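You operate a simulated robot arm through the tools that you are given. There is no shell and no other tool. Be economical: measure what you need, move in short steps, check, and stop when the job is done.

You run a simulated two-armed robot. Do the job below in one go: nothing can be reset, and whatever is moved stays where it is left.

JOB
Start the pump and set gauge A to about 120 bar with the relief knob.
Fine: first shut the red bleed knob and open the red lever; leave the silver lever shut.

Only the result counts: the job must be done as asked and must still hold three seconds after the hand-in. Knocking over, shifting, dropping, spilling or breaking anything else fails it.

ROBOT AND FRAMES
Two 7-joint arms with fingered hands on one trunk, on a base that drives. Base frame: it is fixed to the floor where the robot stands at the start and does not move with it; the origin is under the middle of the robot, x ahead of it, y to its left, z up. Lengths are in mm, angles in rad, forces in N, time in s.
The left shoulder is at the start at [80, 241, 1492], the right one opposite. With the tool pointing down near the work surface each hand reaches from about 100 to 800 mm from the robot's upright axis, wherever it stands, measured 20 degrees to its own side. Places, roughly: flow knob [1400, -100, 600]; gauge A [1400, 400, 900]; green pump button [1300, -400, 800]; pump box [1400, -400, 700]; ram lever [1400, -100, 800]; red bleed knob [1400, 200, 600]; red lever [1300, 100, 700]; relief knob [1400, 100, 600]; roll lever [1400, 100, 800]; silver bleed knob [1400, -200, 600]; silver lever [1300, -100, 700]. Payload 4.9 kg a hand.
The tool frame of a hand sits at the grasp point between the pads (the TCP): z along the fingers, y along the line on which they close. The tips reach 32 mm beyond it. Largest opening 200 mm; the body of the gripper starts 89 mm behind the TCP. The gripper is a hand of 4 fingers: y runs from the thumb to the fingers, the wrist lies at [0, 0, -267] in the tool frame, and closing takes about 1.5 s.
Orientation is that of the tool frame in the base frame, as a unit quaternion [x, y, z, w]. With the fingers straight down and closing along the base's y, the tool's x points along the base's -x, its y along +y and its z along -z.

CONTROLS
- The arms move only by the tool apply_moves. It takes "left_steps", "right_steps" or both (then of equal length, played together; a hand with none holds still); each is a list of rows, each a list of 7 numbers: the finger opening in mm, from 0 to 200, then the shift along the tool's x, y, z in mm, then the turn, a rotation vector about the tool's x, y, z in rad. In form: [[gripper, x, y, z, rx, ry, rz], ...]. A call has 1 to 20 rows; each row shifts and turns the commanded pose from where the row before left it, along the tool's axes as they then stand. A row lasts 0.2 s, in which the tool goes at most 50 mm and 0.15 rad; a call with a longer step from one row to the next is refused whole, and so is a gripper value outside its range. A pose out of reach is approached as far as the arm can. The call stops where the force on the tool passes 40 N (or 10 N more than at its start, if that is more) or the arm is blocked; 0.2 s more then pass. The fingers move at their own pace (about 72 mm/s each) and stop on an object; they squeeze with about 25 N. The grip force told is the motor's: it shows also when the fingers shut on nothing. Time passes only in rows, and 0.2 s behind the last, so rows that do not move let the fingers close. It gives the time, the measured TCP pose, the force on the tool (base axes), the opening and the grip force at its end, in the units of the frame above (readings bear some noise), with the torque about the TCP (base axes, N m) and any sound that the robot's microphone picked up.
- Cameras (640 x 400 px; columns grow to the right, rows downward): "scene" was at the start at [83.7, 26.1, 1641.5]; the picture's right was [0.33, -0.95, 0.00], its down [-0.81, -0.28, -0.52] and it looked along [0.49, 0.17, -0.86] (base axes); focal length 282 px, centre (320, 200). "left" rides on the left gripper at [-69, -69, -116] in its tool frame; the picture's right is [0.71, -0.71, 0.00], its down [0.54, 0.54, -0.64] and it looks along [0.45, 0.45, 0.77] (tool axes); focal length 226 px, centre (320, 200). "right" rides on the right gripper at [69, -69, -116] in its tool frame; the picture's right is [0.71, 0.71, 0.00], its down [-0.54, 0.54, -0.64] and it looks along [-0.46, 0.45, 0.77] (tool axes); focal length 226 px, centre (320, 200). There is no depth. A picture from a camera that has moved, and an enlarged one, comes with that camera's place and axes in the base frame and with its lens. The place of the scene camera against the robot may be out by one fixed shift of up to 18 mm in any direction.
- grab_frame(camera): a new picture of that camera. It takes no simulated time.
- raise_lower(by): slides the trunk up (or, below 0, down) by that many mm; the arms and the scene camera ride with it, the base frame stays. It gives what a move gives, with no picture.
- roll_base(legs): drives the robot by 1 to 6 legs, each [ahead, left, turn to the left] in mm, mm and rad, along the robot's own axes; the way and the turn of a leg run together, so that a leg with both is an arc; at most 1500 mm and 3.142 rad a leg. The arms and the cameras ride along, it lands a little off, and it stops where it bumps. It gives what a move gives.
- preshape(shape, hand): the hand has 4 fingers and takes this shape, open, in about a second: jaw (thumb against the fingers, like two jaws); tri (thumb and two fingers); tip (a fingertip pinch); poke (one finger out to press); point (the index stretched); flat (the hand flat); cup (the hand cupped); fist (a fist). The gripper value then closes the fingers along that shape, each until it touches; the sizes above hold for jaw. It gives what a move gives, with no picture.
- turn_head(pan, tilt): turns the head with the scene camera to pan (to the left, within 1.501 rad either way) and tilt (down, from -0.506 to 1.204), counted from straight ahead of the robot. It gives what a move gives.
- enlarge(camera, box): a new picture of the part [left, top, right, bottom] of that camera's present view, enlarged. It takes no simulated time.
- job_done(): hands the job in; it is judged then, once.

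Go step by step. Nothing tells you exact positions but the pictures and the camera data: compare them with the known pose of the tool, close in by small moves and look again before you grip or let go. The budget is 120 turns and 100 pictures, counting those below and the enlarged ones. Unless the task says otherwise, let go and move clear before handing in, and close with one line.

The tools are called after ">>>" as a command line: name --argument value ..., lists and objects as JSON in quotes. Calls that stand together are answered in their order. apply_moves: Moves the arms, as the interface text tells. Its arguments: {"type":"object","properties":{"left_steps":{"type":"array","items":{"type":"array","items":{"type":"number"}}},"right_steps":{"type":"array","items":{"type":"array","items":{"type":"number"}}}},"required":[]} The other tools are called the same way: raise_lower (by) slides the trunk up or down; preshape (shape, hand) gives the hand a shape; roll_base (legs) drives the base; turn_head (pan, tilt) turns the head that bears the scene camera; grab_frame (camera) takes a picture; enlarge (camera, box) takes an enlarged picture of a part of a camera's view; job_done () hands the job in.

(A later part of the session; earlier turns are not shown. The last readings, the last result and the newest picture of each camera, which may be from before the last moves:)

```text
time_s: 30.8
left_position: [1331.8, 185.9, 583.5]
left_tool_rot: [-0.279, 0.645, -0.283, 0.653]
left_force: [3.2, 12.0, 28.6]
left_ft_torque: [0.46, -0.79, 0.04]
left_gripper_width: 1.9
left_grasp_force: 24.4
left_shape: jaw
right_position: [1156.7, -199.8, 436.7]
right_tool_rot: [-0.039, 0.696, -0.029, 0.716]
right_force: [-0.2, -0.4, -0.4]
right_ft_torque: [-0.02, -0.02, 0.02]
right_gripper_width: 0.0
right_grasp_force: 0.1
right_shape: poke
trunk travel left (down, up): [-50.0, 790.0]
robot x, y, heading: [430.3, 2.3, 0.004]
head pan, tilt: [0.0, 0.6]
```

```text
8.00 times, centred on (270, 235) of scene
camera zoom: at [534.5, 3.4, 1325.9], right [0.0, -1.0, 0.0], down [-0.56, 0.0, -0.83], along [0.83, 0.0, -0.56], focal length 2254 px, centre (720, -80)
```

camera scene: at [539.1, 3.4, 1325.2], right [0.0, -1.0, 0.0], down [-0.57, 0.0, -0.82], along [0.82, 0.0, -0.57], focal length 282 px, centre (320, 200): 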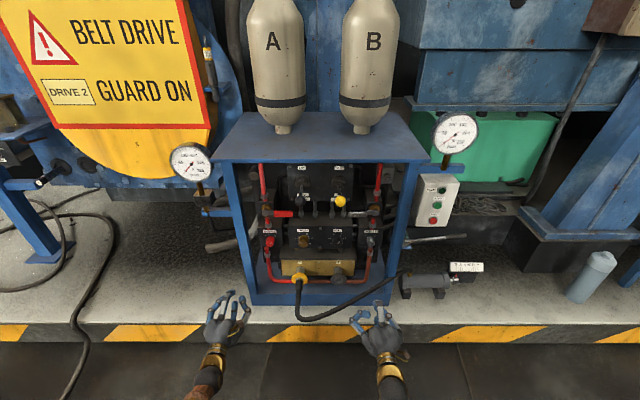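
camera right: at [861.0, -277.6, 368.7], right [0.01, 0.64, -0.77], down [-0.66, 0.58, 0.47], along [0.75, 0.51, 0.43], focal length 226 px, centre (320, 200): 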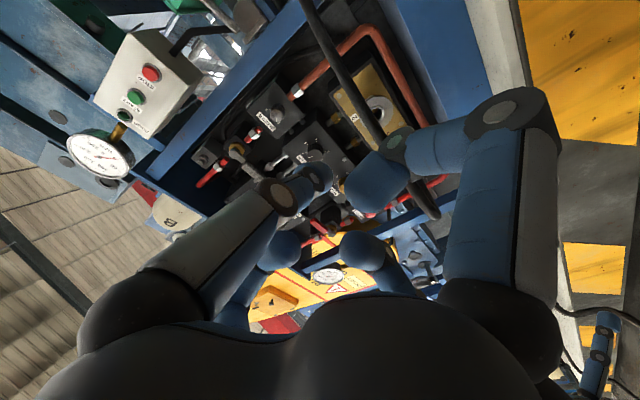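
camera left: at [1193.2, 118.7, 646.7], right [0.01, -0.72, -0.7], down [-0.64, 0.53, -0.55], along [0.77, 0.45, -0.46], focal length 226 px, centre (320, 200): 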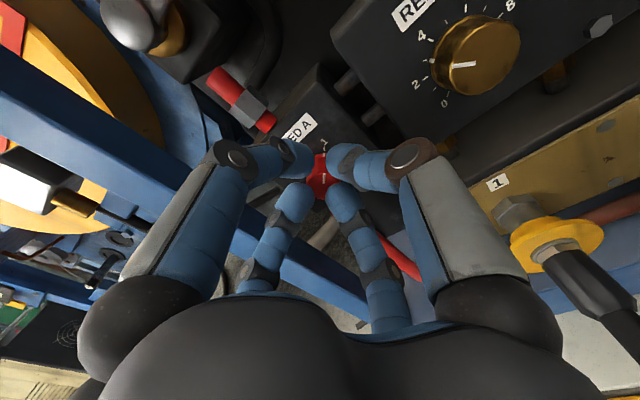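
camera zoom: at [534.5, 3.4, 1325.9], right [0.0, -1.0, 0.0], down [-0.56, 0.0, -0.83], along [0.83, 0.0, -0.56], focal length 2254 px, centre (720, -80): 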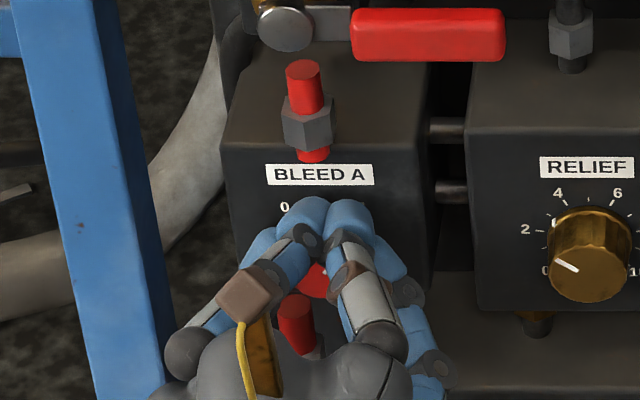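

The upward force is building, so I open, back off slightly and look at the pointer.

>>> apply_moves --left_steps '[[75, 0, 0, 0, 0, 0, 0], [75, 0, 0, 0, 0, 0, 0], [75, 0, 0, 0, 0, 0, 0], [75, 0, 0, -15, 0, 0, 0], [75, 0, 0, -20, 0, 0, 0], [75, 0, 0, 0, 0, 0, 0]]'

>>> grab_frame --camera "left"

>>> enlarge --camera "scene" --box '[230, 210, 310, 260]'

```text
time_s: 32.2
left_position: [1297.5, 185.5, 577.7]
left_tool_rot: [-0.28, 0.647, -0.281, 0.652]
left_force: [0.0, 0.3, -0.7]
left_ft_torque: [0.02, 0.0, 0.02]
left_gripper_width: 74.5
left_grasp_force: 0.2
left_shape: jaw
right_position: [1156.4, -199.9, 434.2]
right_tool_rot: [-0.039, 0.697, -0.029, 0.715]
right_force: [-0.4, 0.5, 0.4]
right_ft_torque: [0.0, 0.0, -0.01]
right_gripper_width: 0.0
right_grasp_force: 0.1
right_shape: poke
trunk travel left (down, up): [-50.0, 790.0]
robot x, y, heading: [431.4, -1.3, 0.004]
head pan, tilt: [0.0, 0.6]
```

```text
67 pictures are left
camera left: at [1180.5, 188.3, 674.5], right [0.0, -1.0, 0.03], down [-0.64, -0.02, -0.77], along [0.77, -0.02, -0.64], focal length 226 px, centre (320, 200)
```

left: 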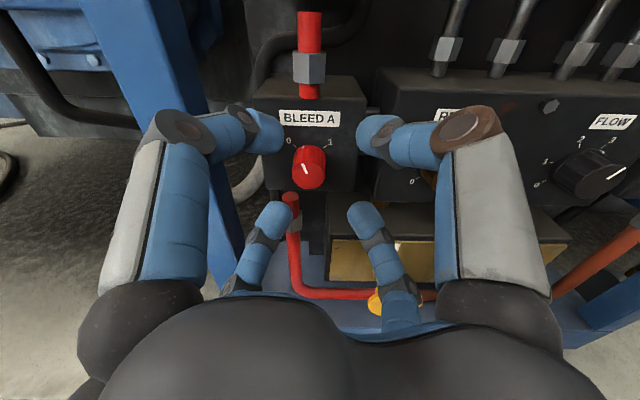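

```text
8.00 times, centred on (270, 235) of scene
camera zoom: at [538.1, 3.3, 1325.4], right [0.0, -1.0, 0.0], down [-0.57, 0.0, -0.82], along [0.82, 0.0, -0.57], focal length 2254 px, centre (720, -80)
```

zoom: 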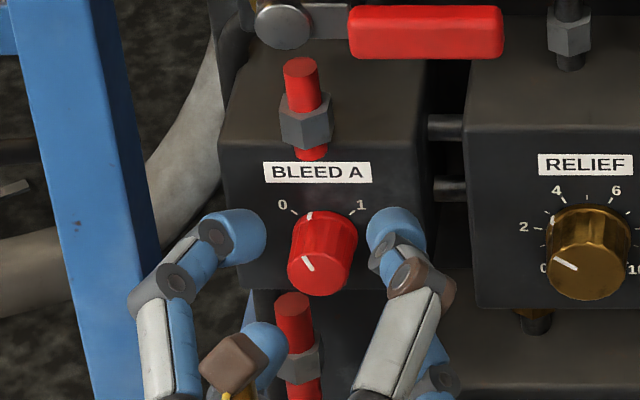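

The pointer went from 1 to most of the way to 0; about 30° is left. The hand sat a little right of and above the knob axis, so I correct that, roll back, re-grip and turn again.

>>> apply_moves --left_steps '[[75, -0.8, 6, 0, 0, 0, 0.1], [75, 0, 0, 0, 0, 0, 0.1], [75, 0, 0, 0, 0, 0, 0.1], [75, 0, 0, 0, 0, 0, 0.1], [75, 0, 0, 10, 0, 0, 0.1], [60, 0, 0, 10, 0, 0, 0], [60, 0, 0, 10, 0, 0, 0], [60, 0, 0, 6, 0, 0, 0], [0, 0, 0, 0, 0, 0, 0], [0, 0, 0, 0, 0, 0, 0], [0, 0, 0, 0, 0, 0, 0], [0, 0, 0, 0, 0, 0, 0]]'

```text
time_s: 34.8
left_position: [1333.9, 190.1, 574.3]
left_tool_rot: [-0.112, 0.696, -0.111, 0.701]
left_force: [5.8, 0.1, 0.0]
left_ft_torque: [-0.01, 0.0, 0.01]
left_gripper_width: 18.2
left_grasp_force: 25.1
left_shape: jaw
right_position: [1157.9, -200.8, 433.3]
right_tool_rot: [-0.037, 0.697, -0.03, 0.715]
right_force: [0.3, 1.1, -0.3]
right_ft_torque: [0.0, 0.0, -0.01]
right_gripper_width: 0.2
right_grasp_force: 0.0
right_shape: poke
trunk travel left (down, up): [-50.0, 790.0]
robot x, y, heading: [431.1, 1.3, -0.001]
head pan, tilt: [0.0, 0.6]
```

This grip is well centred at 18 mm with almost no side force. I turn about 30° counter-clockwise.

>>> apply_moves --left_steps '[[0, 0, 0, 0, 0, 0, -0.1], [0, 0, 0, 0, 0, 0, -0.1], [0, 0, 0, 0, 0, 0, -0.1], [0, 0, 0, 0, 0, 0, -0.1], [0, 0, 0, 0, 0, 0, -0.1]]'

>>> enlarge --camera "left" --box '[240, 110, 400, 210]'

```text
time_s: 36.0
left_position: [1333.1, 193.0, 574.2]
left_tool_rot: [-0.282, 0.646, -0.281, 0.651]
left_force: [8.6, 8.0, 0.8]
left_ft_torque: [0.08, -0.07, 0.18]
left_gripper_width: 18.2
left_grasp_force: 25.3
left_shape: jaw
right_position: [1157.7, -199.9, 433.5]
right_tool_rot: [-0.038, 0.697, -0.03, 0.715]
right_force: [0.0, 0.1, -1.0]
right_ft_torque: [0.01, 0.03, 0.0]
right_gripper_width: 0.1
right_grasp_force: 0.1
right_shape: poke
trunk travel left (down, up): [-50.0, 790.0]
robot x, y, heading: [427.1, -0.8, 0.0]
head pan, tilt: [0.0, 0.6]
```

```text
4.00 times, centred on (320, 160) of left
camera zoom: at [1216.4, 195.3, 670.5], right [0.0, -1.0, 0.03], down [-0.64, -0.03, -0.77], along [0.77, -0.02, -0.64], focal length 904 px, centre (320, 360)
```

zoom: 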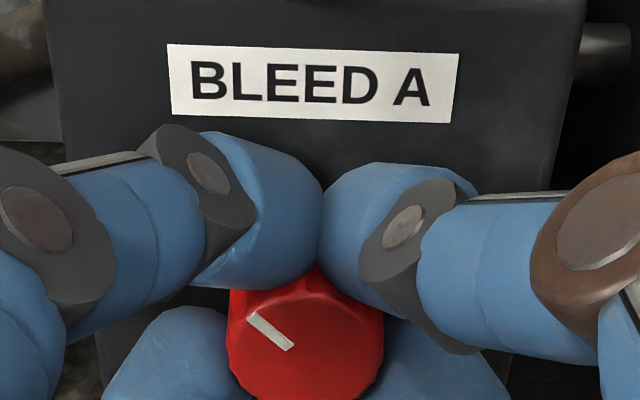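

The pointer is at about 0. I nudge a bit further to feel the stop.

>>> apply_moves --left_steps '[[0, 0, 0, 0, 0, 0, -0.08], [0, 0, 0, 0, 0, 0, -0.08]]'

>>> apply_moves --left_steps '[[75, 0, 0, 0, 0, 0, 0], [75, 0, 0, 0, 0, 0, 0], [75, 0, 0, 0, 0, 0, 0], [75, 0, 0, -20, 0, 0, 0], [75, 0, 0, -20, 0, 0, 0], [75, 0, 0, -20, 0, 0, 0], [75, 0, 0, -20, 0, 0, 0]]'

>>> enlarge --camera "left" --box '[240, 80, 400, 180]'

>>> grab_frame --camera "left"

```text
time_s: 36.6
left_position: [1335.2, 191.9, 573.8]
left_tool_rot: [-0.332, 0.622, -0.331, 0.627]
left_force: [7.3, 9.4, 1.7]
left_ft_torque: [0.15, -0.16, 0.29]
left_gripper_width: 17.8
left_grasp_force: 24.9
left_shape: jaw
right_position: [1157.0, -200.6, 433.0]
right_tool_rot: [-0.039, 0.697, -0.03, 0.715]
right_force: [0.0, 0.1, 0.0]
right_ft_torque: [0.02, -0.01, -0.03]
right_gripper_width: 0.1
right_grasp_force: 0.0
right_shape: poke
trunk travel left (down, up): [-50.0, 790.0]
robot x, y, heading: [430.9, -0.1, 0.002]
head pan, tilt: [0.0, 0.6]
```

```text
time_s: 38.2
left_position: [1253.3, 189.0, 574.0]
left_tool_rot: [-0.331, 0.622, -0.331, 0.628]
left_force: [0.0, -0.5, -0.4]
left_ft_torque: [-0.02, 0.02, 0.02]
left_gripper_width: 74.8
left_grasp_force: 0.0
left_shape: jaw
right_position: [1157.1, -200.1, 433.7]
right_tool_rot: [-0.038, 0.697, -0.029, 0.715]
right_force: [-0.4, -0.5, -0.5]
right_ft_torque: [0.0, 0.02, 0.0]
right_gripper_width: 0.0
right_grasp_force: 0.0
right_shape: poke
trunk travel left (down, up): [-50.0, 790.0]
robot x, y, heading: [429.6, 0.3, -0.002]
head pan, tilt: [0.0, 0.6]
```

```text
4.00 times, centred on (320, 130) of left
camera zoom: at [1136.7, 206.9, 667.4], right [0.0, -0.98, 0.19], down [-0.64, -0.15, -0.76], along [0.77, -0.12, -0.63], focal length 904 px, centre (320, 480)
```

zoom: 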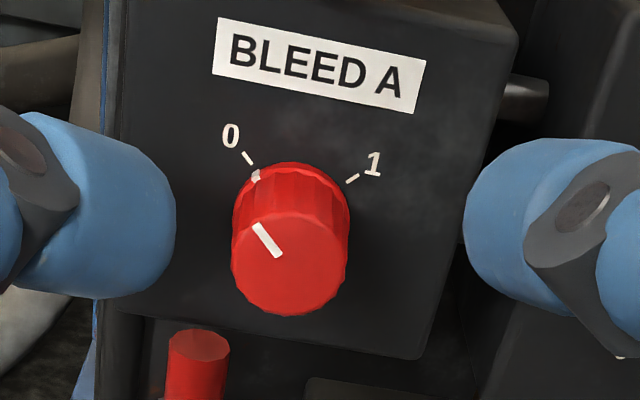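

```text
63 pictures are left
camera left: at [1136.7, 206.9, 667.4], right [0.0, -0.98, 0.19], down [-0.64, -0.15, -0.76], along [0.77, -0.12, -0.63], focal length 226 px, centre (320, 200)
```

left: 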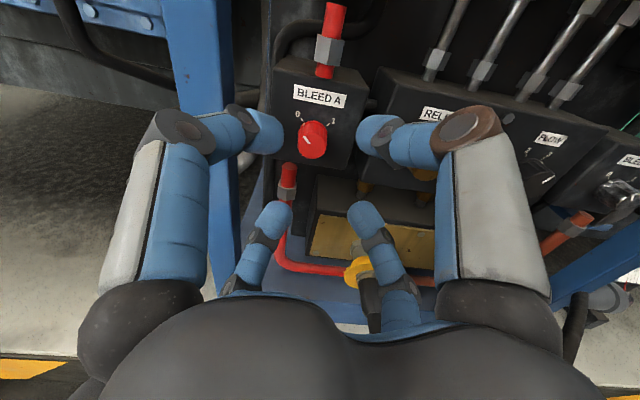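

Bleed A points exactly at 0. Next is the red lever: I back off and bring the left hand level with its handle for a close look.

>>> apply_moves --left_steps '[[75, 0, 0, -20, 0, 0, 0.09], [75, 0, 0, -20, 0, 0, 0.09], [75, -6.2, -14.5, 0, 0, 0, 0], [75, -6.2, -14.5, 0, 0, 0, 0], [75, -6.2, -14.5, 0, 0, 0, 0], [75, -6.2, -14.5, 0, 0, 0, 0], [75, -6.2, -14.5, 0, 0, 0, 0], [75, -6.2, -14.5, 0, 0, 0, 0], [75, -6.2, -14.5, 0, 0, 0, 0], [75, -6.2, -14.5, 0, 0, 0, 0], [75, -6.2, -14.5, 0, 0, 0, 0], [75, -6.2, -14.5, 0, 0, 0, 0]]'

>>> grab_frame --camera "left"

>>> enlarge --camera "scene" --box '[220, 160, 380, 260]'

```text
time_s: 40.8
left_position: [1213.4, 133.5, 721.0]
left_tool_rot: [-0.274, 0.649, -0.274, 0.654]
left_force: [-0.8, 1.1, -0.3]
left_ft_torque: [0.0, 0.05, -0.03]
left_gripper_width: 74.8
left_grasp_force: 0.1
left_shape: jaw
right_position: [1157.5, -200.7, 433.2]
right_tool_rot: [-0.038, 0.697, -0.03, 0.715]
right_force: [0.2, 0.1, 0.6]
right_ft_torque: [0.02, -0.03, 0.0]
right_gripper_width: 0.0
right_grasp_force: 0.0
right_shape: poke
trunk travel left (down, up): [-50.0, 790.0]
robot x, y, heading: [428.6, -0.4, 0.007]
head pan, tilt: [0.0, 0.6]
```

```text
62 pictures are left
camera left: at [1096.5, 134.8, 816.0], right [0.0, -1.0, 0.01], down [-0.64, -0.01, -0.77], along [0.77, -0.01, -0.64], focal length 226 px, centre (320, 200)
```

left: 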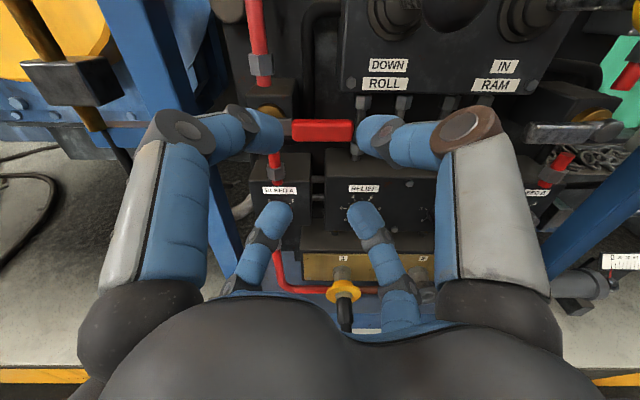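

```text
4.00 times, centred on (300, 210) of scene
camera zoom: at [537.9, 3.2, 1325.4], right [0.0, -1.0, 0.0], down [-0.57, 0.0, -0.82], along [0.82, 0.0, -0.57], focal length 1127 px, centre (400, 160)
```

zoom: 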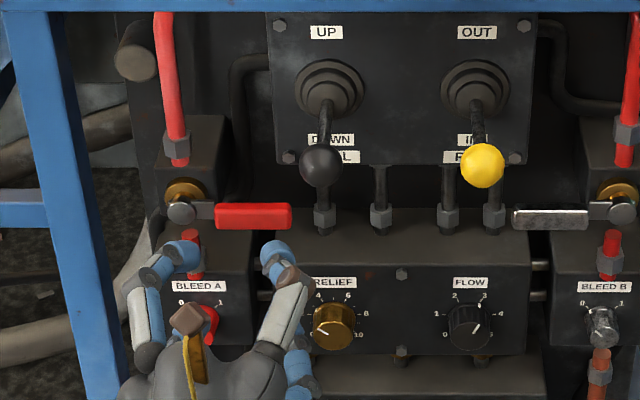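

The red handle's front centre lies near [1310, 129, 726] and its pivot at y≈190. I move in so that two fingers go above it and two below.

>>> apply_moves --left_steps '[[75, 1, -8, 15, 0, 0, 0], [75, 0, 0, 15, 0, 0, 0], [75, 0, 0, 15, 0, 0, 0], [75, 0, 0, 15, 0, 0, 0]]'

>>> grab_frame --camera "left"

```text
time_s: 41.8
left_position: [1273.9, 124.4, 725.2]
left_tool_rot: [-0.272, 0.649, -0.276, 0.655]
left_force: [0.6, -0.3, 0.3]
left_ft_torque: [-0.02, 0.0, 0.04]
left_gripper_width: 74.8
left_grasp_force: 0.1
left_shape: jaw
right_position: [1157.2, -200.5, 433.8]
right_tool_rot: [-0.039, 0.697, -0.03, 0.715]
right_force: [0.7, -1.1, -0.6]
right_ft_torque: [0.02, -0.01, 0.03]
right_gripper_width: 0.0
right_grasp_force: 0.0
right_shape: poke
trunk travel left (down, up): [-50.0, 790.0]
robot x, y, heading: [430.3, -1.7, 0.004]
head pan, tilt: [0.0, 0.6]
```

```text
60 pictures are left
camera left: at [1155.6, 125.7, 820.9], right [0.0, -1.0, 0.01], down [-0.64, -0.01, -0.77], along [0.77, -0.01, -0.64], focal length 226 px, centre (320, 200)
```

left: 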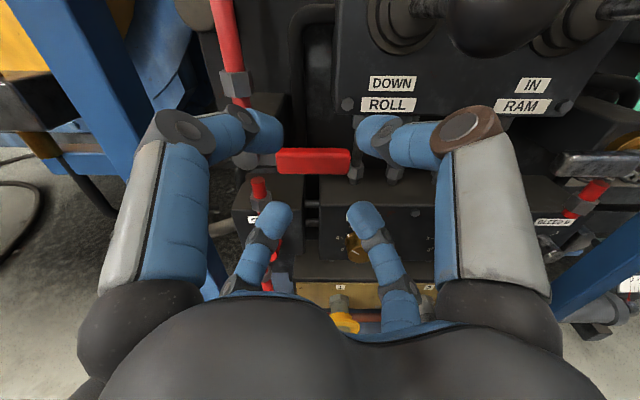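

The black roll-lever ball hangs near [1245, 74, 825], so I must not lift the hand far. I go in around the handle and test downward first.

>>> apply_moves --left_steps '[[75, 0, 2, 12, 0, 0, 0], [75, 0, 0, 12, 0, 0, 0]]'

>>> grab_frame --camera "left"

>>> enlarge --camera "scene" --box '[220, 160, 380, 260]'

```text
time_s: 42.4
left_position: [1296.6, 126.2, 725.2]
left_tool_rot: [-0.274, 0.65, -0.274, 0.654]
left_force: [0.1, -0.1, -0.1]
left_ft_torque: [-0.02, -0.01, -0.02]
left_gripper_width: 74.7
left_grasp_force: 0.0
left_shape: jaw
right_position: [1156.7, -199.8, 433.4]
right_tool_rot: [-0.039, 0.697, -0.03, 0.715]
right_force: [0.0, -0.6, 0.0]
right_ft_torque: [-0.01, 0.03, 0.03]
right_gripper_width: 0.1
right_grasp_force: 0.0
right_shape: poke
trunk travel left (down, up): [-50.0, 790.0]
robot x, y, heading: [430.8, 1.1, 0.0]
head pan, tilt: [0.0, 0.6]
```

```text
59 pictures are left
camera left: at [1179.4, 127.0, 821.1], right [0.0, -1.0, 0.01], down [-0.64, -0.01, -0.77], along [0.77, 0.0, -0.64], focal length 226 px, centre (320, 200)
```

left: 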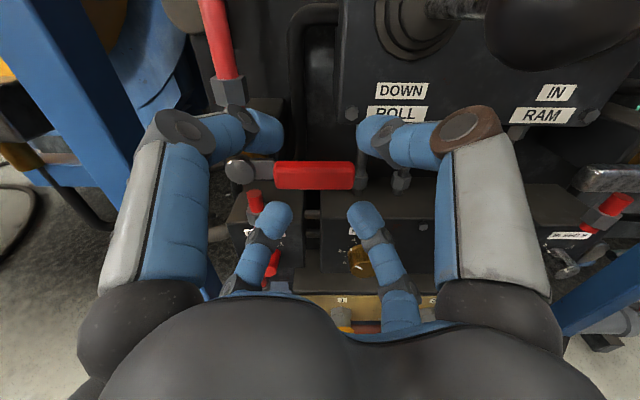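

```text
4.00 times, centred on (300, 210) of scene
camera zoom: at [538.1, 3.3, 1325.4], right [0.0, -1.0, 0.0], down [-0.57, 0.0, -0.82], along [0.82, 0.0, -0.57], focal length 1127 px, centre (400, 160)
```

zoom: 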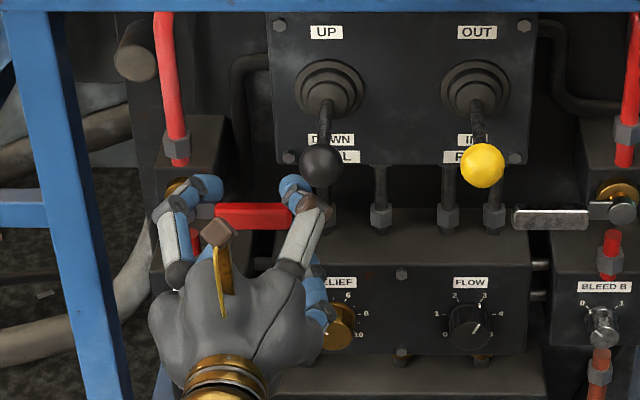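

The handle's front is near x=1321 and sits centred between the upper and lower fingers. I advance 14 mm, then test downward.

>>> apply_moves --left_steps '[[75, 0, 0, 8, 0, 0, 0], [75, 0, 0, 8, 0, 0, 0], [75, 4, 4, 0, 0, 0, 0], [75, 4, 4, 0, 0, 0, 0], [75, 4, 4, 0, 0, 0, 0], [75, 4, 4, 0, 0, 0, 0]]'

>>> grab_frame --camera "left"

```text
time_s: 43.8
left_position: [1311.2, 128.5, 702.5]
left_tool_rot: [-0.273, 0.649, -0.274, 0.655]
left_force: [0.6, -0.3, 0.5]
left_ft_torque: [0.01, 0.02, -0.01]
left_gripper_width: 74.8
left_grasp_force: 0.1
left_shape: jaw
right_position: [1158.9, -199.1, 433.7]
right_tool_rot: [-0.038, 0.697, -0.029, 0.715]
right_force: [0.2, 0.4, -0.3]
right_ft_torque: [-0.03, 0.01, -0.01]
right_gripper_width: 0.3
right_grasp_force: 0.0
right_shape: poke
trunk travel left (down, up): [-50.0, 790.0]
robot x, y, heading: [430.8, 1.8, 0.002]
head pan, tilt: [0.0, 0.6]
```

```text
57 pictures are left
camera left: at [1194.3, 129.1, 798.3], right [0.0, -1.0, 0.01], down [-0.64, -0.01, -0.77], along [0.77, -0.01, -0.64], focal length 226 px, centre (320, 200)
```

left: 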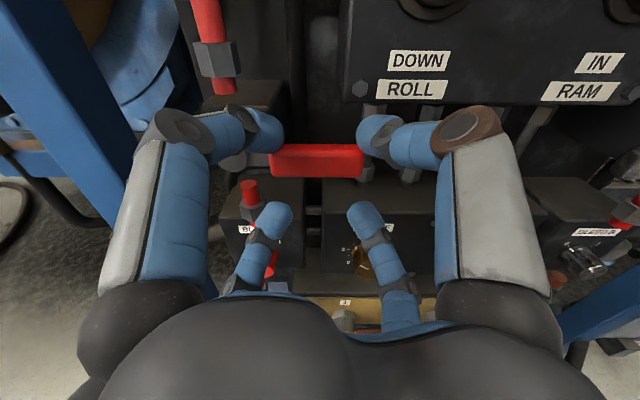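

At 75 mm the upper fingers straddle the handle's ends, so I raise back up, narrow to 45 mm and press down again.

>>> apply_moves --left_steps '[[75, -8, -8, 0, 0, 0, 0], [75, -7, -7, 0, 0, 0, 0], [45, 0, 0, 0, 0, 0, 0], [45, 0, 0, 0, 0, 0, 0], [45, 0, 0, 0, 0, 0, 0]]'

>>> grab_frame --camera "left"

```text
time_s: 45.0
left_position: [1311.7, 129.0, 723.7]
left_tool_rot: [-0.275, 0.649, -0.274, 0.654]
left_force: [0.2, 0.4, -3.2]
left_ft_torque: [-0.02, 0.08, 0.05]
left_gripper_width: 45.8
left_grasp_force: 0.1
left_shape: jaw
right_position: [1157.5, -199.4, 434.3]
right_tool_rot: [-0.039, 0.697, -0.03, 0.715]
right_force: [0.3, -0.5, 0.2]
right_ft_torque: [0.0, 0.02, 0.0]
right_gripper_width: 0.1
right_grasp_force: 0.0
right_shape: poke
trunk travel left (down, up): [-50.0, 790.0]
robot x, y, heading: [427.7, -0.4, 0.002]
head pan, tilt: [0.0, 0.6]
```

```text
56 pictures are left
camera left: at [1194.4, 129.3, 819.9], right [0.0, -1.0, 0.01], down [-0.64, -0.01, -0.77], along [0.77, -0.01, -0.64], focal length 226 px, centre (320, 200)
```

left: 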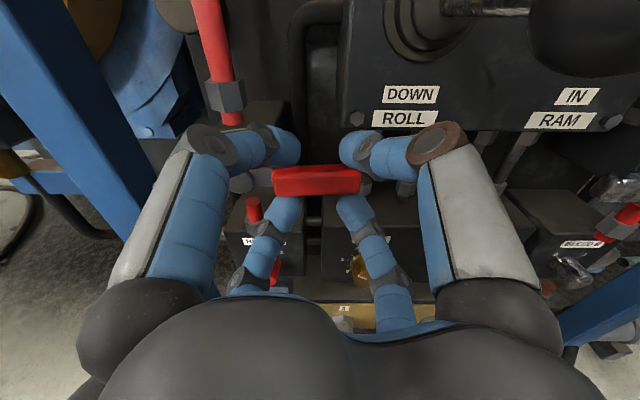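

The handle is caged and seems to have tipped up slightly. I lift by 12 mm and watch force and tilt.

>>> apply_moves --left_steps '[[45, -3, -3, 0, 0, 0, 0], [45, -3, -3, 0, 0, 0, 0], [45, -3, -3, 0, 0, 0, 0]]'

>>> enlarge --camera "left" --box '[200, 100, 440, 250]'

>>> enlarge --camera "scene" --box '[230, 180, 330, 242]'

```text
time_s: 45.8
left_position: [1313.0, 128.1, 735.1]
left_tool_rot: [-0.275, 0.649, -0.274, 0.654]
left_force: [-3.2, 1.7, -3.6]
left_ft_torque: [-0.15, 0.16, 0.1]
left_gripper_width: 45.7
left_grasp_force: 0.2
left_shape: jaw
right_position: [1157.7, -200.2, 434.2]
right_tool_rot: [-0.038, 0.697, -0.03, 0.715]
right_force: [-0.5, 0.9, -0.7]
right_ft_torque: [-0.04, 0.01, 0.04]
right_gripper_width: 0.2
right_grasp_force: 0.0
right_shape: poke
trunk travel left (down, up): [-50.0, 790.0]
robot x, y, heading: [429.2, -2.4, 0.001]
head pan, tilt: [0.0, 0.6]
```

```text
2.67 times, centred on (320, 175) of left
camera zoom: at [1195.4, 128.8, 831.1], right [0.0, -1.0, 0.01], down [-0.64, -0.01, -0.77], along [0.77, -0.01, -0.64], focal length 603 px, centre (320, 267)
```

zoom: 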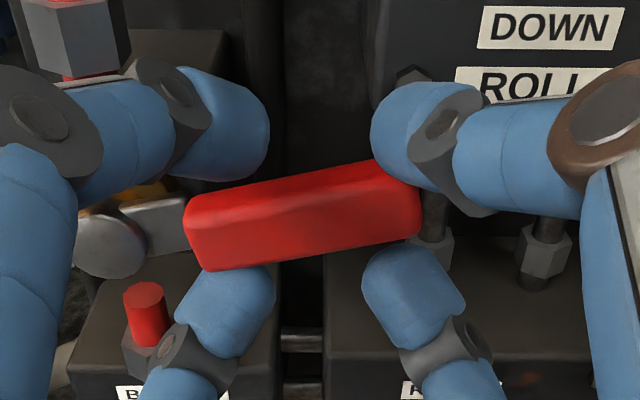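

```text
6.40 times, centred on (280, 211) of scene
camera zoom: at [538.3, 3.6, 1325.3], right [0.0, -1.0, 0.0], down [-0.57, 0.0, -0.82], along [0.82, 0.0, -0.57], focal length 1803 px, centre (576, 130)
```

zoom: 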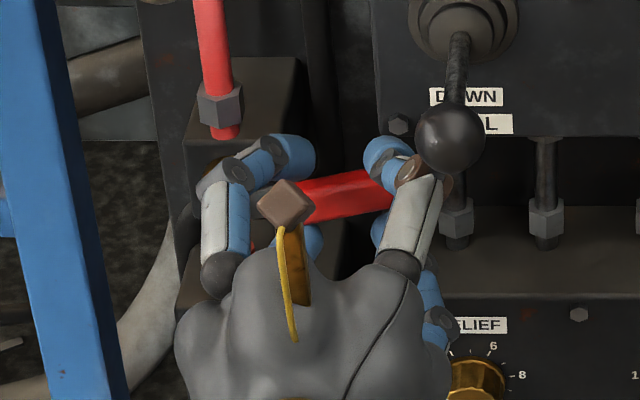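

The red lever opens upward. I carry it round its pivot, rolling the hand with it, for the first half of the way.

>>> apply_moves --left_steps '[[45, -5.5, -3.2, 0, 0, 0, -0.1], [45, -5.5, -3.2, 0, 0, 0, -0.1], [45, -5.5, -3.2, 0, 0, 0, -0.1], [45, -5.5, -3.2, 0, 0, 0, -0.1]]'

>>> grab_frame --camera "left"

>>> enlarge --camera "scene" --box '[230, 180, 330, 242]'

```text
time_s: 46.8
left_position: [1313.3, 137.9, 758.2]
left_tool_rot: [-0.398, 0.582, -0.399, 0.587]
left_force: [-0.4, 0.9, -3.4]
left_ft_torque: [-0.06, 0.09, 0.02]
left_gripper_width: 45.3
left_grasp_force: 0.0
left_shape: jaw
right_position: [1157.6, -199.4, 433.0]
right_tool_rot: [-0.039, 0.697, -0.029, 0.715]
right_force: [-0.1, 0.3, -0.7]
right_ft_torque: [0.01, -0.01, 0.01]
right_gripper_width: 0.1
right_grasp_force: 0.0
right_shape: poke
trunk travel left (down, up): [-50.0, 790.0]
robot x, y, heading: [432.3, 1.2, 0.004]
head pan, tilt: [0.0, 0.6]
```

```text
53 pictures are left
camera left: at [1195.6, 176.8, 846.5], right [0.0, -0.92, 0.4], down [-0.64, -0.31, -0.71], along [0.77, -0.26, -0.58], focal length 226 px, centre (320, 200)
```

left: 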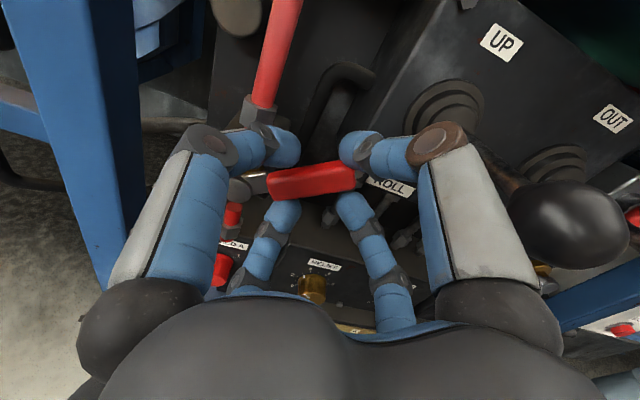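

```text
6.40 times, centred on (280, 211) of scene
camera zoom: at [538.4, 3.4, 1325.3], right [0.0, -1.0, 0.0], down [-0.57, 0.0, -0.82], along [0.82, 0.0, -0.57], focal length 1803 px, centre (576, 130)
```

zoom: 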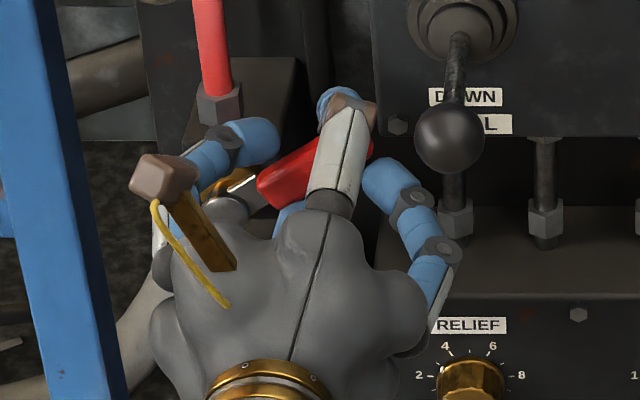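

It works with only a few newtons. I carry on round the arc.

>>> apply_moves --left_steps '[[45, -5.5, -3.2, 0, 0, 0, -0.1], [45, -5.5, -3.2, 0, 0, 0, -0.1], [45, -5.5, -3.2, 0, 0, 0, -0.1], [45, -5.5, -3.2, 0, 0, 0, -0.1], [45, -5.5, -3.2, 0, 0, 0, -0.1]]'

>>> grab_frame --camera "left"

>>> enlarge --camera "scene" --box '[210, 170, 330, 245]'

```text
time_s: 48.0
left_position: [1312.7, 161.2, 779.2]
left_tool_rot: [0.529, -0.466, 0.532, -0.469]
left_force: [0.1, -1.5, -2.5]
left_ft_torque: [-0.06, 0.05, -0.03]
left_gripper_width: 45.8
left_grasp_force: 0.1
left_shape: jaw
right_position: [1156.7, -201.1, 434.6]
right_tool_rot: [-0.038, 0.698, -0.029, 0.715]
right_force: [0.2, -0.8, -0.2]
right_ft_torque: [0.02, -0.01, 0.0]
right_gripper_width: 0.0
right_grasp_force: 0.1
right_shape: poke
trunk travel left (down, up): [-50.0, 790.0]
robot x, y, heading: [431.0, -2.6, 0.006]
head pan, tilt: [0.0, 0.6]
```

```text
51 pictures are left
camera left: at [1195.3, 238.8, 837.7], right [0.0, -0.61, 0.79], down [-0.64, -0.61, -0.47], along [0.77, -0.51, -0.39], focal length 226 px, centre (320, 200)
```

left: 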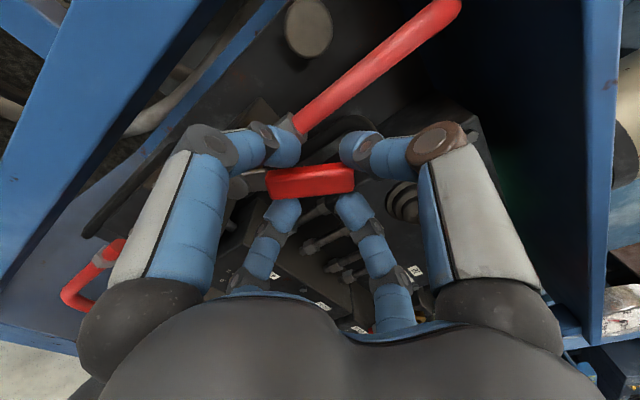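

```text
5.33 times, centred on (270, 208) of scene
camera zoom: at [538.3, 3.3, 1325.4], right [0.0, -1.0, 0.0], down [-0.57, 0.0, -0.82], along [0.82, 0.0, -0.57], focal length 1503 px, centre (587, 160)
```

zoom: 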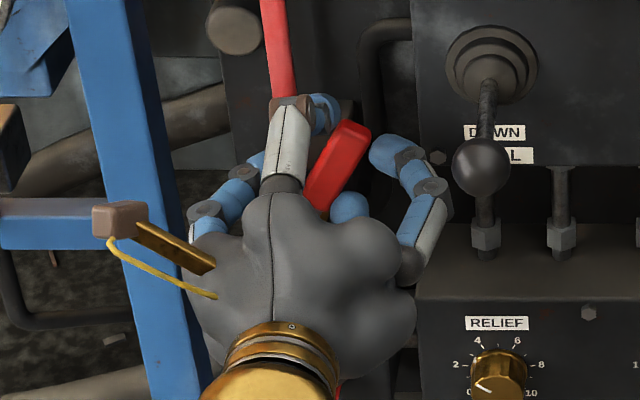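

At about 63° now; I finish the remaining part in small steps.

>>> apply_moves --left_steps '[[45, -5.5, -3.2, 0, 0, 0, -0.1], [45, -5.5, -3.2, 0, 0, 0, -0.1], [45, -5.5, -3.2, 0, 0, 0, -0.1], [45, -5.5, -3.2, 0, 0, 0, -0.1], [45, -5.5, -3.2, 0, 0, 0, -0.1]]'

>>> grab_frame --camera "left"

>>> enlarge --camera "scene" --box '[210, 170, 330, 245]'

```text
time_s: 49.2
left_position: [1312.7, 193.6, 785.9]
left_tool_rot: [0.628, -0.32, 0.632, -0.323]
left_force: [0.7, -2.1, -0.4]
left_ft_torque: [-0.03, 0.01, -0.03]
left_gripper_width: 45.3
left_grasp_force: 0.1
left_shape: jaw
right_position: [1158.5, -200.1, 432.9]
right_tool_rot: [-0.038, 0.697, -0.031, 0.715]
right_force: [-1.4, 0.1, 0.0]
right_ft_torque: [-0.02, 0.0, -0.01]
right_gripper_width: 0.1
right_grasp_force: 0.0
right_shape: poke
trunk travel left (down, up): [-50.0, 790.0]
robot x, y, heading: [429.8, -0.5, 0.004]
head pan, tilt: [0.0, 0.6]
```

```text
49 pictures are left
camera left: at [1195.0, 290.0, 800.2], right [-0.01, -0.16, 0.99], down [-0.64, -0.76, -0.13], along [0.77, -0.63, -0.1], focal length 226 px, centre (320, 200)
```

left: 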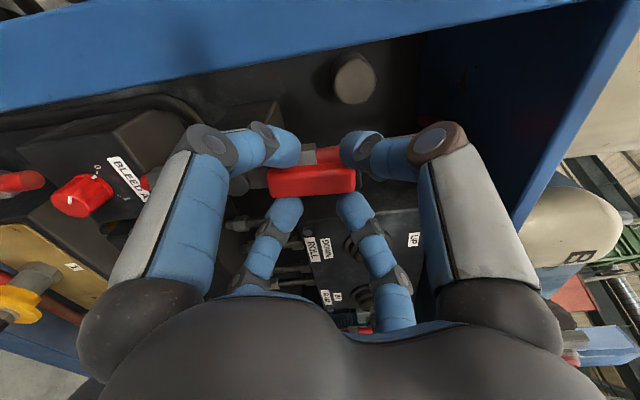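

```text
5.33 times, centred on (270, 208) of scene
camera zoom: at [538.1, 3.3, 1325.4], right [0.0, -1.0, 0.0], down [-0.57, 0.0, -0.82], along [0.82, 0.0, -0.57], focal length 1503 px, centre (587, 160)
```

zoom: 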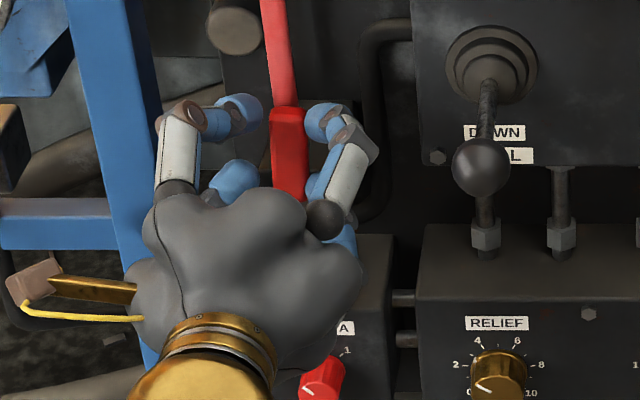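

The lever stands upright. I nudge 3° more for the stop, then withdraw straight back.

>>> apply_moves --left_steps '[[45, -2.7, -1.6, 0, 0, 0, -0.05], [45, -2, -1, 0, 0, 0, -0.04]]'

>>> apply_moves --left_steps '[[50, 1, 0.5, 0, 0, 0, 0], [50, 0, 0, -20, 0, 0, 0], [50, 0, 0, -25, 0, 0, 0], [50, 0, 0, -25, 0, 0, 0], [50, 0, 0, -25, 0, 0, 0]]'

>>> enlarge --camera "scene" --box '[210, 170, 330, 245]'

```text
time_s: 49.8
left_position: [1312.0, 198.7, 783.4]
left_tool_rot: [0.641, -0.292, 0.646, -0.295]
left_force: [1.4, -1.7, -0.4]
left_ft_torque: [-0.04, -0.04, -0.05]
left_gripper_width: 45.3
left_grasp_force: 0.2
left_shape: jaw
right_position: [1156.8, -200.3, 433.4]
right_tool_rot: [-0.04, 0.697, -0.028, 0.715]
right_force: [0.7, 0.2, 0.0]
right_ft_torque: [0.0, -0.02, -0.01]
right_gripper_width: 0.1
right_grasp_force: 0.1
right_shape: poke
trunk travel left (down, up): [-50.0, 790.0]
robot x, y, heading: [427.3, -1.3, -0.0]
head pan, tilt: [0.0, 0.6]
```

```text
time_s: 51.0
left_position: [1214.1, 196.2, 787.1]
left_tool_rot: [0.641, -0.291, 0.646, -0.296]
left_force: [-0.3, -1.2, -0.2]
left_ft_torque: [-0.03, 0.01, 0.05]
left_gripper_width: 49.5
left_grasp_force: 0.1
left_shape: jaw
right_position: [1157.7, -200.1, 433.6]
right_tool_rot: [-0.039, 0.697, -0.029, 0.715]
right_force: [-0.3, 0.2, 0.9]
right_ft_torque: [0.02, 0.02, 0.01]
right_gripper_width: 0.0
right_grasp_force: 0.1
right_shape: poke
trunk travel left (down, up): [-50.0, 790.0]
robot x, y, heading: [426.7, -1.6, 0.003]
head pan, tilt: [0.0, 0.6]
```

```text
5.33 times, centred on (270, 208) of scene
camera zoom: at [537.6, 3.4, 1325.5], right [0.0, -1.0, 0.0], down [-0.56, 0.0, -0.83], along [0.83, 0.0, -0.56], focal length 1503 px, centre (587, 160)
```

zoom: 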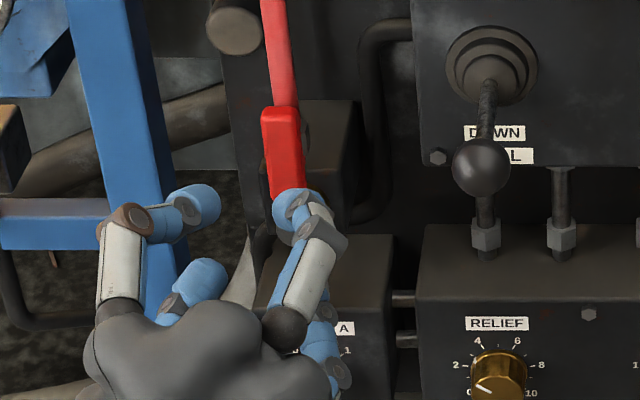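

The red lever is vertical, in line with its pipe. Next I unroll the left hand and bring the right poke hand in front of the START button, estimated near [1341, -406, 744].

>>> apply_moves --left_steps '[[50, 0, 0, -3, 0, 0, 0.1], [50, 0, 0, -3, 0, 0, 0.1], [50, 0, 0, -3, 0, 0, 0.1], [50, 0, 0, -3, 0, 0, 0.1], [50, 0, 0, 0, 0, 0, 0.1], [50, 0, 0, 0, 0, 0, 0.1], [50, 0, 0, 0, 0, 0, 0.1], [50, 0, 0, 0, 0, 0, 0.1], [50, 0, 0, 0, 0, 0, 0.1], [50, 0, 0, 0, 0, 0, 0.1], [50, 0, 0, 0, 0, 0, 0.1], [50, 0, 0, 0, 0, 0, 0.1], [50, 0, 0, 0, 0, 0, 0.1], [50, 0, 0, 0, 0, 0, 0.1], [50, 0, 0, 0, 0, 0, 0.1]]' --right_steps '[[0, -21, -14, 0, 0, 0, 0.096], [0, -21, -14, 0, 0, -0.026, 0], [0, -21, -14, 0, 0, 0, 0], [0, -21, -14, 0, 0, 0, 0], [0, -21, -14, 0, 0, 0, 0], [0, -21, -14, 0, 0, 0, 0], [0, -21, -14, 0, 0, 0, 0], [0, -21, -14, 0, 0, 0, 0], [0, -21, -14, 0, 0, 0, 0], [0, -21, -14, 0, 0, 0, 0], [0, -21, -14, 0, 0, 0, 0], [0, -21, -14, 0, 0, 0, 0], [0, -21, -14, 0, 0, 0, 0], [0, -21, -14, 0, 0, 0, 0], [0, -17, -10, 0, 0, 0, 0]]'

>>> grab_frame --camera "right"

>>> grab_frame --camera "scene"

```text
time_s: 54.2
left_position: [1205.2, 197.2, 784.4]
left_tool_rot: [-0.27, 0.651, -0.27, 0.656]
left_force: [-0.3, 0.4, 0.0]
left_ft_torque: [-0.01, 0.01, 0.02]
left_gripper_width: 49.7
left_grasp_force: 0.2
left_shape: jaw
right_position: [1144.3, -403.3, 747.4]
right_tool_rot: [-0.004, 0.689, 0.005, 0.725]
right_force: [0.1, 0.2, -0.3]
right_ft_torque: [-0.01, 0.01, 0.01]
right_gripper_width: 0.0
right_grasp_force: 0.1
right_shape: poke
trunk travel left (down, up): [-50.0, 790.0]
robot x, y, heading: [434.1, -3.1, 0.004]
head pan, tilt: [0.0, 0.6]
```

```text
46 pictures are left
camera right: at [1033.8, -475.7, 671.1], right [0.03, 0.71, -0.71], down [-0.68, 0.53, 0.51], along [0.73, 0.47, 0.49], focal length 226 px, centre (320, 200)
```

right: 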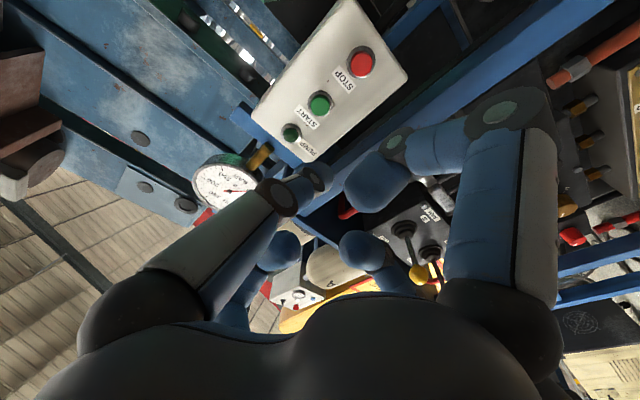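

```text
45 pictures are left
camera scene: at [537.8, 3.2, 1325.4], right [0.0, -1.0, 0.0], down [-0.56, 0.0, -0.83], along [0.83, 0.0, -0.56], focal length 282 px, centre (320, 200)
```

scene: 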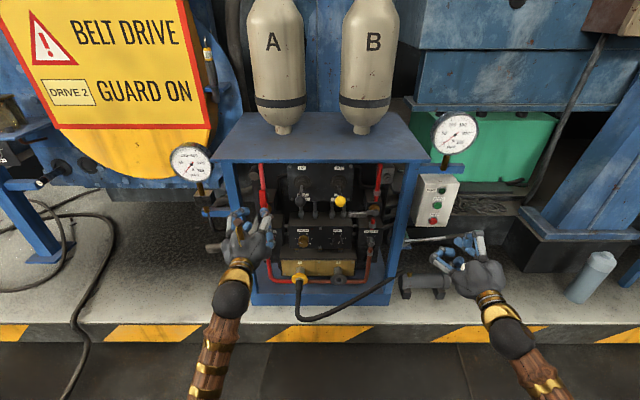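

The poke fingertip sits on the tool axis about 28 mm past the TCP, and START lies near y=-404, z=750. I level the hand, advance and check again; the left hand goes down in front of the relief knob meanwhile.

>>> apply_moves --left_steps '[[60, 15, 15, 0, 0, 0, 0], [60, 15, 15, 0, 0, 0, 0], [60, 15, 15, 0, 0, 0, 0], [60, 15, 15, 0, 0, 0, 0], [60, 15, 15, 0, 0, 0, 0], [60, 15, 15, 0, 0, 0, 0], [60, 15, 15, 0, 0, 0, 0], [60, 15, 15, 0, 0, 0, 0], [60, 15, 15, 0, 0, 0, 0], [60, 14, 14, 0, 0, 0, 0], [60, 19, -19, 0, 0, 0, 0], [60, 19, -19, 0, 0, 0, 0], [60, 19, -19, 0, 0, 0, 0], [60, 19, -19, 0, 0, 0, 0], [60, 18, -18, 0, 0, 0, 0]]' --right_steps '[[0, 0, 0, 0, 0, 0.05, 0], [0, -2, -1, 0, 0, 0, 0], [0, 0, 0, 10, 0, 0, 0], [0, 0, 0, 10, 0, 0, 0], [0, 0, 0, 10, 0, 0, 0], [0, 0, 0, 10, 0, 0, 0], [0, 0, 0, 10, 0, 0, 0], [0, 0, 0, 10, 0, 0, 0], [0, 0, 0, 10, 0, 0, 0], [0, 0, 0, 10, 0, 0, 0], [0, 0, 0, 10, 0, 0, 0], [0, 0, 0, 10, 0, 0, 0], [0, 0, 0, 0, 0, 0, 0], [0, 0, 0, 0, 0, 0, 0], [0, 0, 0, 0, 0, 0, 0]]'

>>> grab_frame --camera "right"

>>> enlarge --camera "scene" --box '[400, 160, 512, 230]'

```text
time_s: 57.4
left_position: [1205.5, 58.6, 571.8]
left_tool_rot: [-0.27, 0.652, -0.273, 0.654]
left_force: [-2.6, -5.6, -1.8]
left_ft_torque: [0.03, -0.05, 0.55]
left_gripper_width: 60.3
left_grasp_force: 0.1
left_shape: jaw
right_position: [1245.9, -401.8, 748.4]
right_tool_rot: [-0.005, 0.707, 0.005, 0.707]
right_force: [0.6, -0.1, 0.6]
right_ft_torque: [-0.01, 0.01, 0.0]
right_gripper_width: 0.0
right_grasp_force: 0.1
right_shape: poke
trunk travel left (down, up): [-50.0, 790.0]
robot x, y, heading: [428.2, -0.5, 0.0]
head pan, tilt: [0.0, 0.6]
```

```text
44 pictures are left
camera right: at [1130.8, -473.6, 678.7], right [-0.01, 0.71, -0.71], down [-0.65, 0.53, 0.54], along [0.76, 0.47, 0.46], focal length 226 px, centre (320, 200)
```

right: 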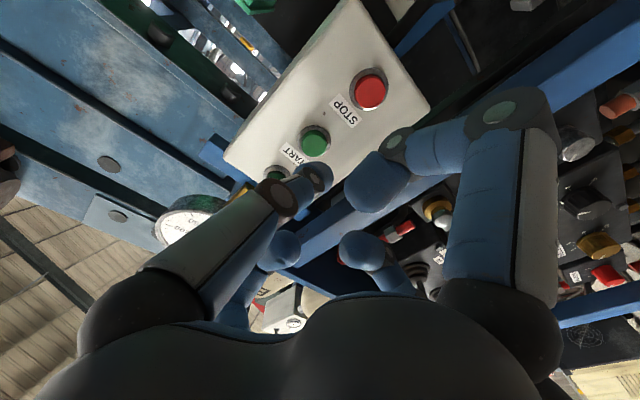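

```text
5.71 times, centred on (456, 195) of scene
camera zoom: at [538.4, 3.8, 1325.3], right [0.0, -1.0, 0.0], down [-0.57, 0.0, -0.82], along [0.82, 0.0, -0.57], focal length 1610 px, centre (-457, 229)
```

zoom: 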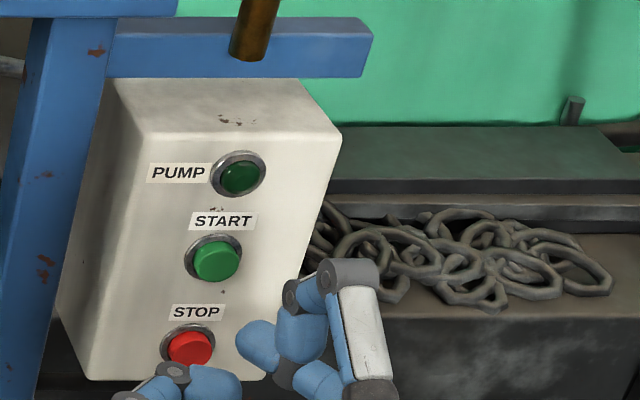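

START triangulates to about [1344, -401, 755]. I raise 6 mm and advance toward it, then check.

>>> apply_moves --right_steps '[[0, -3, 0, 5, 0, 0, 0], [0, -3, 1, 10, 0, 0, 0], [0, 0, 0, 10, 0, 0, 0], [0, 0, 0, 10, 0, 0, 0], [0, 0, 0, 5, 0, 0, 0]]'

>>> grab_frame --camera "right"

>>> enlarge --camera "scene" --box '[400, 160, 512, 230]'

```text
time_s: 58.6
left_position: [1205.4, 63.4, 571.5]
left_tool_rot: [-0.271, 0.651, -0.27, 0.656]
left_force: [-0.6, 0.7, -1.4]
left_ft_torque: [0.0, 0.0, -0.02]
left_gripper_width: 60.2
left_grasp_force: 0.2
left_shape: jaw
right_position: [1285.9, -402.4, 753.1]
right_tool_rot: [-0.004, 0.706, 0.005, 0.708]
right_force: [-0.3, -0.2, -0.4]
right_ft_torque: [0.02, 0.02, 0.02]
right_gripper_width: 0.2
right_grasp_force: 0.0
right_shape: poke
trunk travel left (down, up): [-50.0, 790.0]
robot x, y, heading: [430.8, -4.2, -0.001]
head pan, tilt: [0.0, 0.6]
```

```text
42 pictures are left
camera right: at [1170.9, -474.0, 683.4], right [-0.01, 0.71, -0.71], down [-0.65, 0.53, 0.54], along [0.76, 0.46, 0.46], focal length 226 px, centre (320, 200)
```

right: 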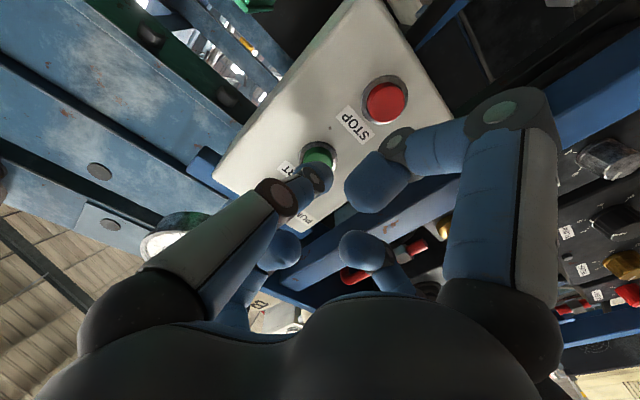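

```text
5.71 times, centred on (456, 195) of scene
camera zoom: at [538.0, 3.2, 1325.4], right [0.0, -1.0, 0.0], down [-0.57, 0.0, -0.82], along [0.82, 0.0, -0.57], focal length 1610 px, centre (-457, 229)
```

zoom: 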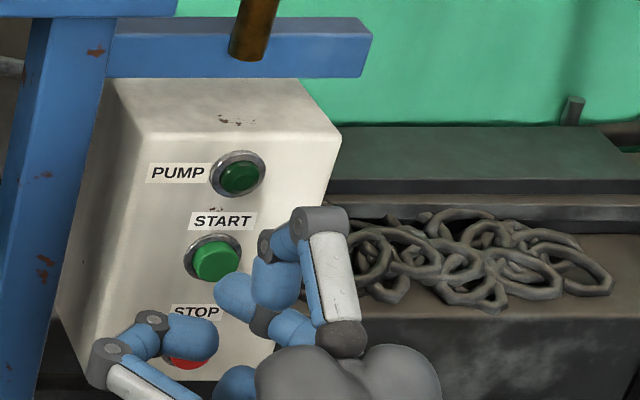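

The fingertip is lined up just in front of START. I press in small steps.

>>> apply_moves --right_steps '[[0, -1, 0, 5, 0, 0, 0], [0, 0, 0, 5, 0, 0, 0], [0, 0, 0, 5, 0, 0, 0], [0, 0, 0, 4, 0, 0, 0], [0, 0, 0, 4, 0, 0, 0]]'

>>> enlarge --camera "scene" --box '[400, 160, 512, 230]'

```text
time_s: 59.8
left_position: [1205.8, 63.2, 573.4]
left_tool_rot: [-0.27, 0.651, -0.272, 0.656]
left_force: [0.0, -0.7, 0.3]
left_ft_torque: [0.0, 0.0, 0.0]
left_gripper_width: 59.9
left_grasp_force: 0.1
left_shape: jaw
right_position: [1302.1, -403.9, 753.4]
right_tool_rot: [-0.006, 0.706, 0.006, 0.708]
right_force: [-5.8, 1.3, -1.8]
right_ft_torque: [0.02, 0.03, 0.04]
right_gripper_width: 0.0
right_grasp_force: 0.0
right_shape: poke
right hand out of reach, approached as far as the arm can: row 5
trunk travel left (down, up): [-50.0, 790.0]
robot x, y, heading: [429.0, -3.0, -0.002]
head pan, tilt: [0.0, 0.6]
heard: click
```

```text
5.71 times, centred on (456, 195) of scene
camera zoom: at [537.5, 3.3, 1325.4], right [0.0, -1.0, 0.0], down [-0.56, 0.0, -0.83], along [0.83, 0.0, -0.56], focal length 1610 px, centre (-457, 229)
```

zoom: 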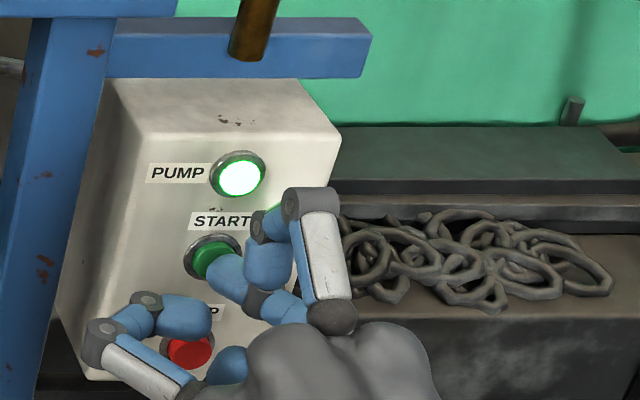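

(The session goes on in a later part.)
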